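You operate a simulated robot arm through the tools that you are given. There is no shell and no other tool. Be economical: measure what you need, move in short steps, check, and stop when the job is done.

You run a simulated robot arm. Do the job below in one go: nothing can be reset, and whatever is moved stays where it is left.

Task
Take the spanner marked "17" from the top of the set-up bench and put it on the teal sheet.

It is judged by the outcome, as a careful person would: the job done as asked, and still so three seconds after it is handed in. It fails if anything else is knocked over, pushed out of place, dropped, spilled or broken. Flat cloth is picked up by pressing the open fingertips on it (5 to 10 N) and closing them slowly along it; thin cloth reads only 2 to 8 mm in the jaws.

Robot
A 7-joint arm with a two-finger parallel gripper, fixed in place. Base frame: the origin is at the foot of the arm, x ahead of it, y to its left, z up; the work surface is at about z = 0. Units: m, degrees, N and s.
With the tool pointing down near the work surface it reaches from about 0.24 to 0.62 m from the base axis. Its first joint turns from -66.0 to 66.0 degrees. Payload 2.6 kg.
The tool frame sits at the grasp point between the pads (the TCP): z along the fingers, y along the line on which they close. The tips reach 0.03 m beyond it. Largest opening 0.094 m; finger width 0.028, thickness 0.01; the body of the gripper, 0.05 by 0.096 m, starts 0.055 m behind the TCP.
Orientation is that of the tool frame in the base frame, as [roll, pitch, yaw] about the fixed x, y, z axes, in that order (R = Rz(yaw) Ry(pitch) Rx(roll)). With the fingers straight down and closing along the base's y, the tool's x points along the base's -x, its y along +y and its z along -z.

Tools
- The arm moves only by the tool step_arm. Its argument "commands" is a list of rows, each an object of numbers (a shift or turn left out is 0, a gripper value left out holds the last): "x", "y", "z": the shift along the base's x, y, z in m; "ax", "ay", "az": the turn, a rotation vector about the base's x, y, z in degrees; "claw": the opening, from 0 (shut) to 1 (fully open). In form: [{"x": .., "y": .., "z": .., "ax": .., "ay": .., "az": .., "claw": ..}, ...]. A call has 1 to 20 rows; each row shifts and turns the commanded pose from where the row before left it. Rows are played at 5 a second. More than 0.05 m and 8.6 degrees between two rows, or a gripper value outside its range, and nothing of the call is played. Where a pose cannot be reached the arm comes as near as it can. A force on the tool above 40 N (or 10 N above the force at the start of the call, whichever is more), or a blocked arm, ends the call early, and 0.2 s more pass. Each finger travels about 0.072 m/s and halts on what it meets, pressing with about 21 N; the grip force reading is that of the motor and also rises with nothing between the fingers. The clock runs only during rows and for 0.2 s after the last one: add rows that do not move to give the fingers time. The reply holds the time, the measured pose of the TCP, the force on the tool along the base axes, the opening and the grip force, in the units named above and with some noise.
- Cameras (640 x 400 px; columns grow to the right, rows downward): "scene" is fixed at [0.0121, 0.4183, 0.5697]; the picture's right is [-0.93, -0.36, 0.00], its down [-0.19, 0.48, -0.86] and it looks along [0.31, -0.80, -0.51] (base axes); focal length 312 px, centre (320, 200). "wrist" rides on the gripper at [0.076, 0.014, -0.102] in the tool frame; the picture's right is [-0.18, 0.98, 0.00], its down [-0.75, -0.14, -0.64] and it looks along [-0.63, -0.12, 0.77] (tool axes); focal length 243 px, centre (320, 200). There is no depth. A picture from a camera that has moved, and an enlarged one, comes with that camera's place and axes in the base frame and with its lens.
- capture(camera): a new picture of that camera. The clock stands still meanwhile.
- close_up(camera, box): a new picture of the part [left, top, right, bottom] of that camera's present view, enlarged. The clock stands still meanwhile.
- finish_job(): hands the job in; it is judged then, once.

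Go step by step. Nothing tells you positions but the pictures and the camera data: compare them with the known pose of the tool, close in by small moves and look again before you grip or let go. The budget is 90 turns and 46 pictures, counting those below and the enlarged ones. Unless the task says otherwise, let go and move clear before handing in, and close with one line.

The tools are called after "Emit:" as name(argument=value, ...) on one line, values as JSON. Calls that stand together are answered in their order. step_arm: Moves the arm, as the interface text tells. Its arguments: {"type":"object","properties":{"commands":{"type":"array","items":{"type":"object","properties":{"x":{"type":"number"},"y":{"type":"number"},"z":{"type":"number"},"ax":{"type":"number"},"ay":{"type":"number"},"az":{"type":"number"},"claw":{"type":"number"}}}}},"required":["commands"]} The other tools are called the same way: capture (camera) takes a picture; close_up (camera, box) takes an enlarged picture of a part of a camera's view; finish_job () hands the job in.

At the start:

```text
t: 0.0
ee_pos: [0.3562, -0.2954, 0.2737]
orientation: [-180.0, 0.0, -180.0]
wrist_force: [0.1, -1.0, -0.1]
width: 0.0942
grip_force: 0.0
```

scene: 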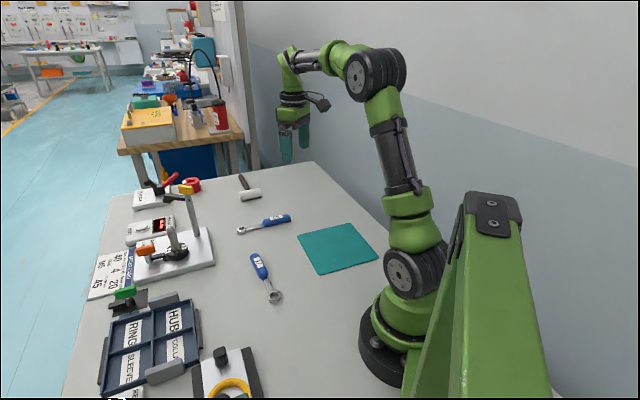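
wrist: 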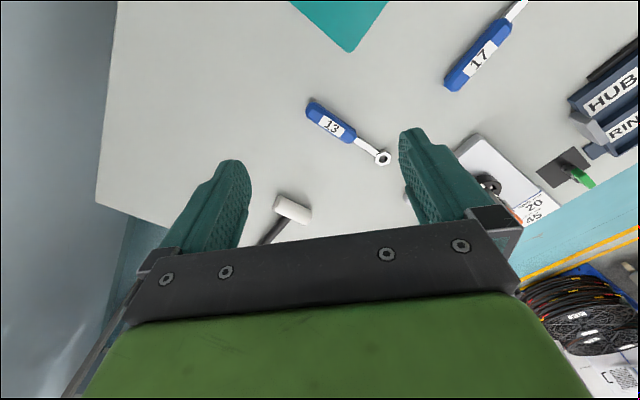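

The "17" spanner is the one nearest the scene camera: its label is near (0.375, -0.087) and its ring near (0.29, -0.018). The teal sheet is a square standing on its corner, centred near (0.22, -0.25). I'll look closer to refine these.

Emit:
close_up(camera="scene", box=[220, 200, 400, 312])

Emit:
step_arm(commands=[{"y": 0.04, "az": -7}, {"y": 0.04, "az": -7}, {"y": 0.04, "az": -7}, {"y": 0.04, "az": -7}, {"y": 0.04, "az": -7}, {"z": -0.03, "az": -6}, {"z": -0.03}, {}])

```text
3.56 times, centred on (310, 256) of scene
camera zoom: at [0.0121, 0.4183, 0.5697], right [-0.93, -0.36, 0.0], down [-0.19, 0.48, -0.86], along [0.31, -0.8, -0.51], focal length 1108 px, centre (356, 1)
```

zoom: 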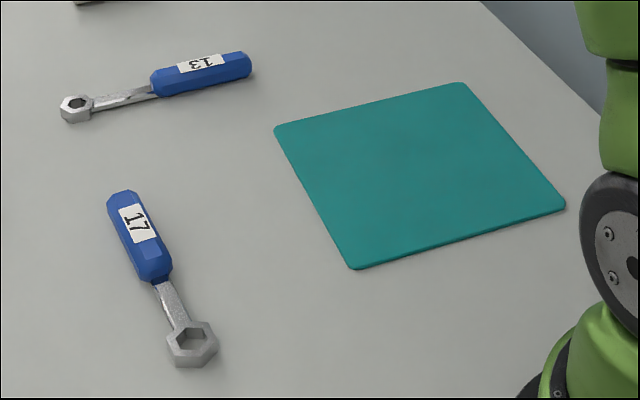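

```text
t: 1.8
ee_pos: [0.3554, -0.0931, 0.2103]
orientation: [180.0, 0.0, 139.0]
wrist_force: [0.1, 0.1, 0.4]
width: 0.094
grip_force: 0.1
```

The tool is above the spanner and turned to close across it. I'll check with the wrist camera.

Emit:
capture(camera="wrist")

```text
42 pictures are left
camera wrist: at [0.3076, -0.0322, 0.3126], right [0.78, 0.62, 0.0], down [0.48, -0.6, 0.64], along [0.4, -0.5, -0.77], focal length 243 px, centre (320, 200)
```

wrist: 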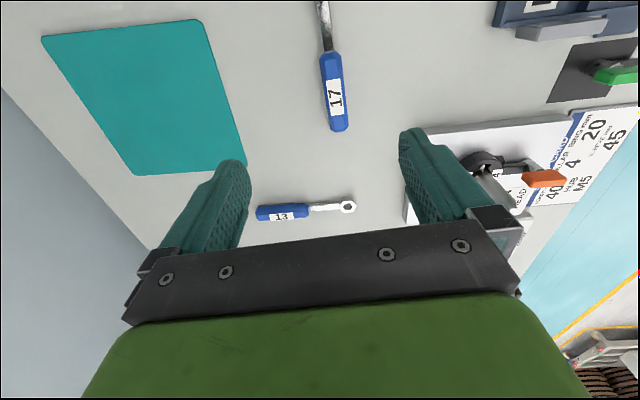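

The handle runs from about (0.343, -0.06) to (0.412, -0.121), so I'll aim for (0.365, -0.078). I'll descend partway and look again.

Emit:
step_arm(commands=[{"x": 0.01, "y": 0.015, "z": -0.03}, {"z": -0.04}, {"z": -0.04}, {}])

Emit:
capture(camera="wrist")

Emit:
close_up(camera="scene", box=[200, 200, 360, 300])

```text
t: 2.8
ee_pos: [0.3609, -0.0723, 0.102]
orientation: [-180.0, 0.1, 139.0]
wrist_force: [-0.3, 0.0, 0.5]
width: 0.0942
grip_force: 0.1
```

```text
41 pictures are left
camera wrist: at [0.3136, -0.0126, 0.2056], right [0.78, 0.62, 0.0], down [0.48, -0.6, 0.64], along [0.4, -0.5, -0.77], focal length 243 px, centre (320, 200)
```

wrist: 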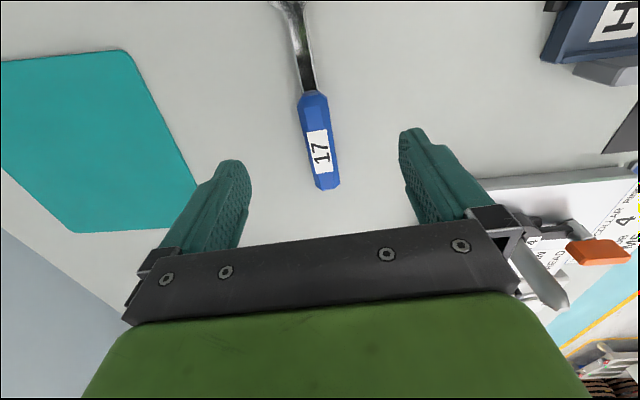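

```text
4.00 times, centred on (280, 250) of scene
camera zoom: at [0.0121, 0.4183, 0.5697], right [-0.93, -0.36, 0.0], down [-0.19, 0.48, -0.86], along [0.31, -0.8, -0.51], focal length 1247 px, centre (480, 0)
```

zoom: 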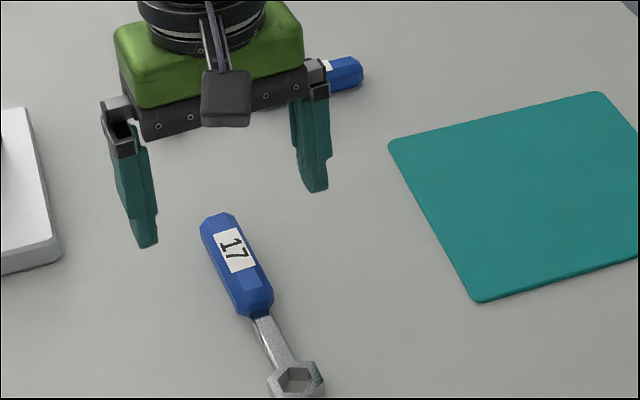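

The handle centre is at about (0.376, -0.089) and in line with the tool. I'll descend further and check the lag.

Emit:
step_arm(commands=[{"x": 0.003, "y": -0.003, "z": -0.02, "az": -1}, {"z": -0.02}, {}, {}])

Emit:
capture(camera="wrist")

```text
t: 3.8
ee_pos: [0.3676, -0.0776, 0.0628]
orientation: [-180.0, 0.0, 138.0]
wrist_force: [0.4, -0.1, 0.6]
width: 0.0941
grip_force: 0.1
```

```text
39 pictures are left
camera wrist: at [0.3196, -0.0172, 0.1657], right [0.79, 0.61, 0.0], down [0.47, -0.61, 0.64], along [0.39, -0.51, -0.77], focal length 243 px, centre (320, 200)
```

wrist: 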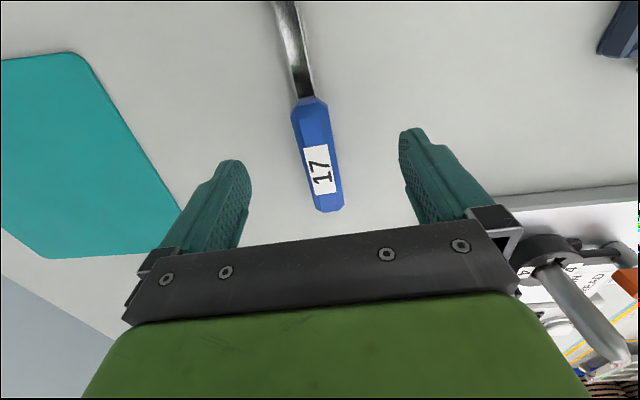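

The handle is centred between the fingers and nothing is near them. I'll go down until the tips are just above the bench and close.

Emit:
step_arm(commands=[{"z": -0.015}, {"z": -0.012}, {}, {}])

Emit:
step_arm(commands=[{"claw": 0.6}, {"claw": 0.4}, {"claw": 0.2}, {"claw": 0.0}, {}, {}, {}])

Emit:
capture(camera="wrist")

```text
t: 4.8
ee_pos: [0.3676, -0.0801, 0.0351]
orientation: [-179.9, -0.1, 137.9]
wrist_force: [-0.4, -0.5, 0.2]
width: 0.0942
grip_force: 0.1
```

```text
t: 6.4
ee_pos: [0.368, -0.0796, 0.0355]
orientation: [-179.9, 0.0, 138.1]
wrist_force: [0.2, 0.0, 0.3]
width: 0.0234
grip_force: 21.1
```

```text
38 pictures are left
camera wrist: at [0.3207, -0.0188, 0.1388], right [0.79, 0.61, 0.0], down [0.47, -0.61, 0.64], along [0.39, -0.51, -0.77], focal length 243 px, centre (320, 200)
```

wrist: 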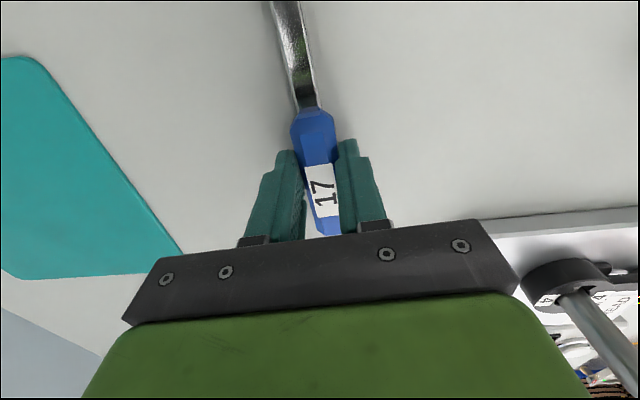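

The handle is gripped at 23 mm. I'll lift gently and check the hold.

Emit:
step_arm(commands=[{"z": 0.01}, {"z": 0.02}, {"z": 0.03}, {"z": 0.03}, {}, {}])

Emit:
capture(camera="wrist")

Emit:
capture(camera="scene")

```text
t: 7.8
ee_pos: [0.3707, -0.082, 0.1252]
orientation: [180.0, 0.0, 138.1]
wrist_force: [0.3, -1.0, -1.8]
width: 0.0235
grip_force: 21.2
```

```text
37 pictures are left
camera wrist: at [0.3232, -0.0211, 0.2288], right [0.79, 0.61, 0.0], down [0.47, -0.61, 0.64], along [0.39, -0.51, -0.77], focal length 243 px, centre (320, 200)
```

wrist: 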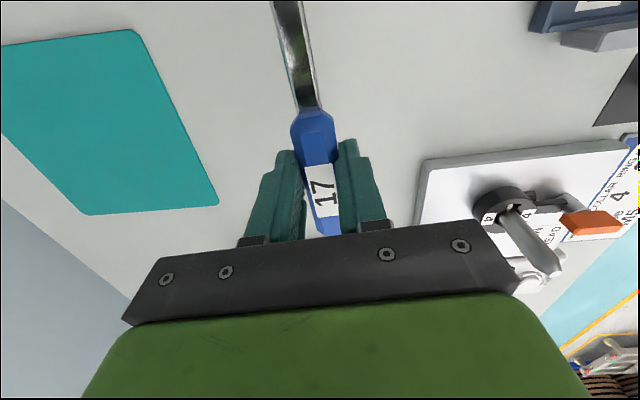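

```text
36 pictures are left
```

scene: 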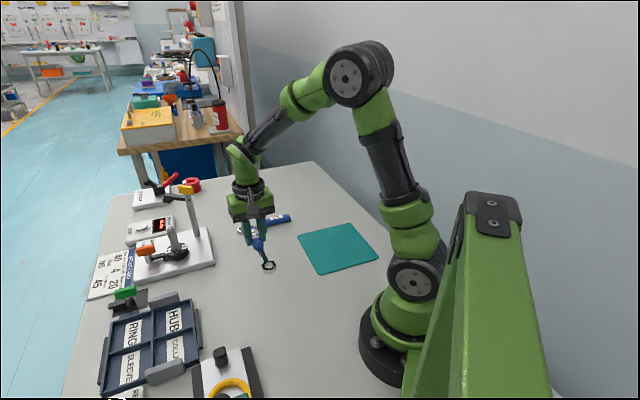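

The spanner is held level. The sheet's corners are near (0.344, -0.253), (0.218, -0.375), (0.097, -0.247) and (0.223, -0.124). I'll lay the spanner along the diagonal parallel to x, with the TCP at about (0.248, -0.25).

Emit:
step_arm(commands=[{"x": -0.0202, "y": -0.0278, "az": 7}, {"x": -0.0202, "y": -0.0278, "az": 7}, {"x": -0.0202, "y": -0.0278, "az": 7}, {"x": -0.0202, "y": -0.0278, "az": 7}, {"x": -0.0202, "y": -0.0278, "az": 7}, {"x": -0.0202, "y": -0.0278, "az": 7}, {}, {}, {}])

Emit:
capture(camera="wrist")

Emit:
close_up(camera="scene", box=[250, 170, 410, 290])

```text
t: 9.8
ee_pos: [0.2469, -0.2496, 0.1241]
orientation: [180.0, -0.1, -179.9]
wrist_force: [0.5, -0.3, -0.8]
width: 0.0235
grip_force: 20.7
```

```text
35 pictures are left
camera wrist: at [0.1714, -0.236, 0.2273], right [0.18, 0.98, 0.0], down [0.75, -0.14, 0.64], along [0.63, -0.12, -0.77], focal length 243 px, centre (320, 200)
```

wrist: 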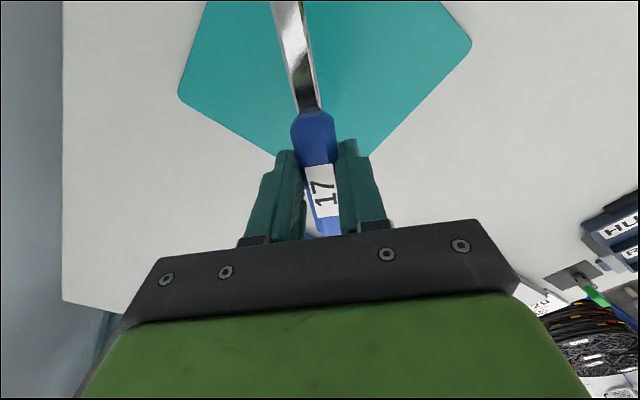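

```text
3.33 times, centred on (330, 230) of scene
camera zoom: at [0.0121, 0.4183, 0.5697], right [-0.93, -0.36, 0.0], down [-0.19, 0.48, -0.86], along [0.31, -0.8, -0.51], focal length 1039 px, centre (287, 100)
```

zoom: 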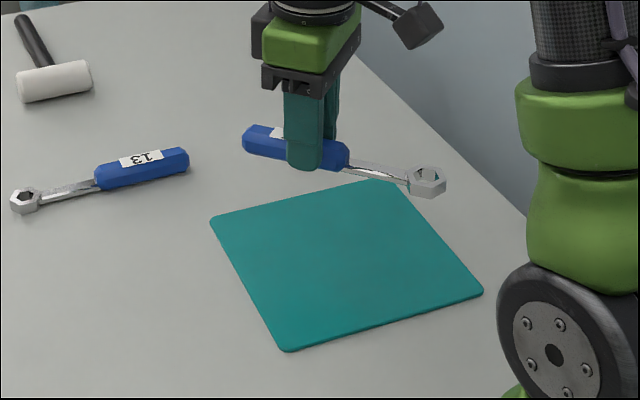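

The spanner is aligned over the sheet. I'll lower it until it is nearly touching, then feel for contact.

Emit:
step_arm(commands=[{"z": -0.03}, {"z": -0.03}, {"z": -0.018}, {}, {}])

Emit:
step_arm(commands=[{"z": -0.003}, {"z": -0.003}, {}, {}])

Emit:
close_up(camera="scene", box=[250, 170, 410, 290])

```text
t: 11.0
ee_pos: [0.2496, -0.2492, 0.0472]
orientation: [179.9, -0.1, 180.0]
wrist_force: [-0.6, 0.3, -0.8]
width: 0.0236
grip_force: 21.0
```

```text
t: 12.0
ee_pos: [0.2478, -0.2484, 0.0413]
orientation: [-179.9, 0.0, -180.0]
wrist_force: [0.0, 0.3, -0.7]
width: 0.0235
grip_force: 20.5
```

```text
3.33 times, centred on (330, 230) of scene
camera zoom: at [0.0121, 0.4183, 0.5697], right [-0.93, -0.36, 0.0], down [-0.19, 0.48, -0.86], along [0.31, -0.8, -0.51], focal length 1039 px, centre (287, 100)
```

zoom: 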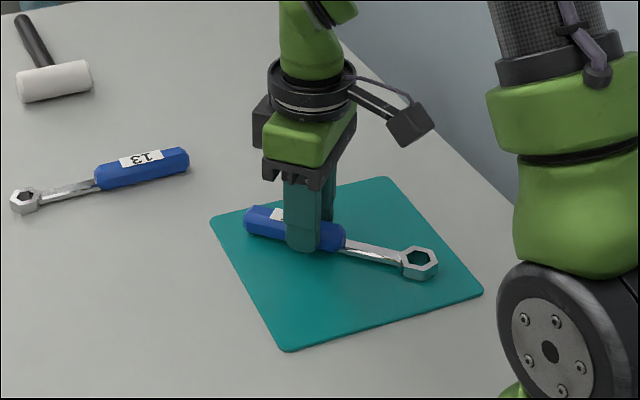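

The spanner is well inside the sheet, a few millimetres up and not yet touching. I'll lower it the last bit.

Emit:
step_arm(commands=[{"z": -0.002}, {"z": -0.0015}, {}, {}])

```text
t: 13.0
ee_pos: [0.2485, -0.2498, 0.0382]
orientation: [-179.9, 0.1, -180.0]
wrist_force: [0.0, 3.1, 19.3]
width: 0.0235
grip_force: 21.0
```

It has touched down, reading 19 N. I'll ease up slightly, open slowly and only enough to clear, then lift.

Emit:
step_arm(commands=[{"z": 0.001}, {}, {"claw": 0.3}, {"claw": 0.4}, {"claw": 0.6}, {}, {}])

Emit:
step_arm(commands=[{"z": 0.01}, {"z": 0.03}, {"z": 0.04}, {"z": 0.04}, {"z": 0.03}, {}, {}])

Emit:
capture(camera="scene")

Emit:
capture(camera="wrist")

```text
t: 14.6
ee_pos: [0.247, -0.2482, 0.039]
orientation: [-180.0, 0.0, 180.0]
wrist_force: [0.2, 0.7, -0.2]
width: 0.0565
grip_force: 0.0
```

```text
t: 16.2
ee_pos: [0.2489, -0.2505, 0.1897]
orientation: [-180.0, 0.0, -180.0]
wrist_force: [-0.6, 0.2, -0.3]
width: 0.0565
grip_force: 0.1
```

```text
32 pictures are left
```

scene: 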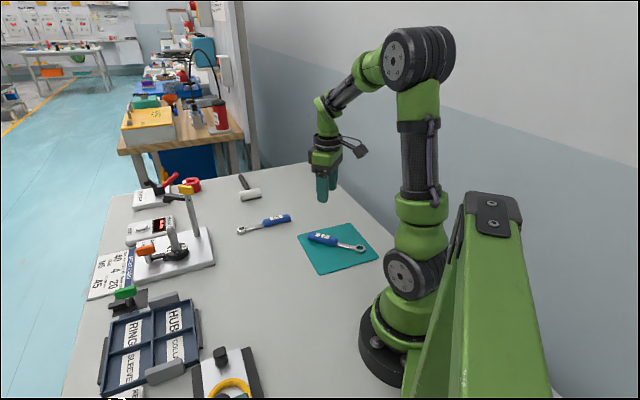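

```text
31 pictures are left
camera wrist: at [0.1732, -0.2366, 0.2934], right [0.18, 0.98, 0.0], down [0.75, -0.14, 0.64], along [0.63, -0.12, -0.77], focal length 243 px, centre (320, 200)
```

wrist: 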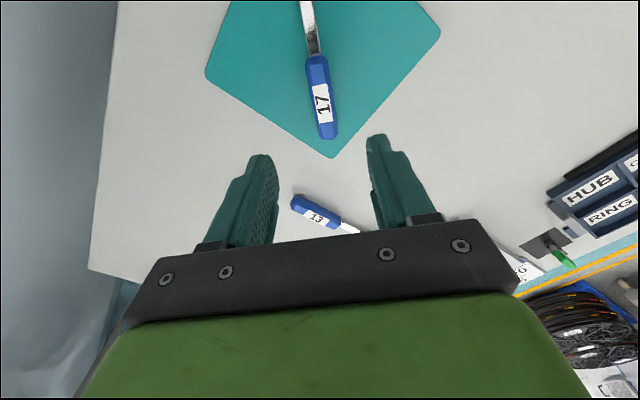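

The "17" spanner lies wholly on the teal sheet, nothing else has moved, and the gripper is clear. I'm handing in.

Emit:
finish_job()

```text
The job is handed in.
```

The spanner marked "17" is lying on the teal sheet, and the job is handed in.
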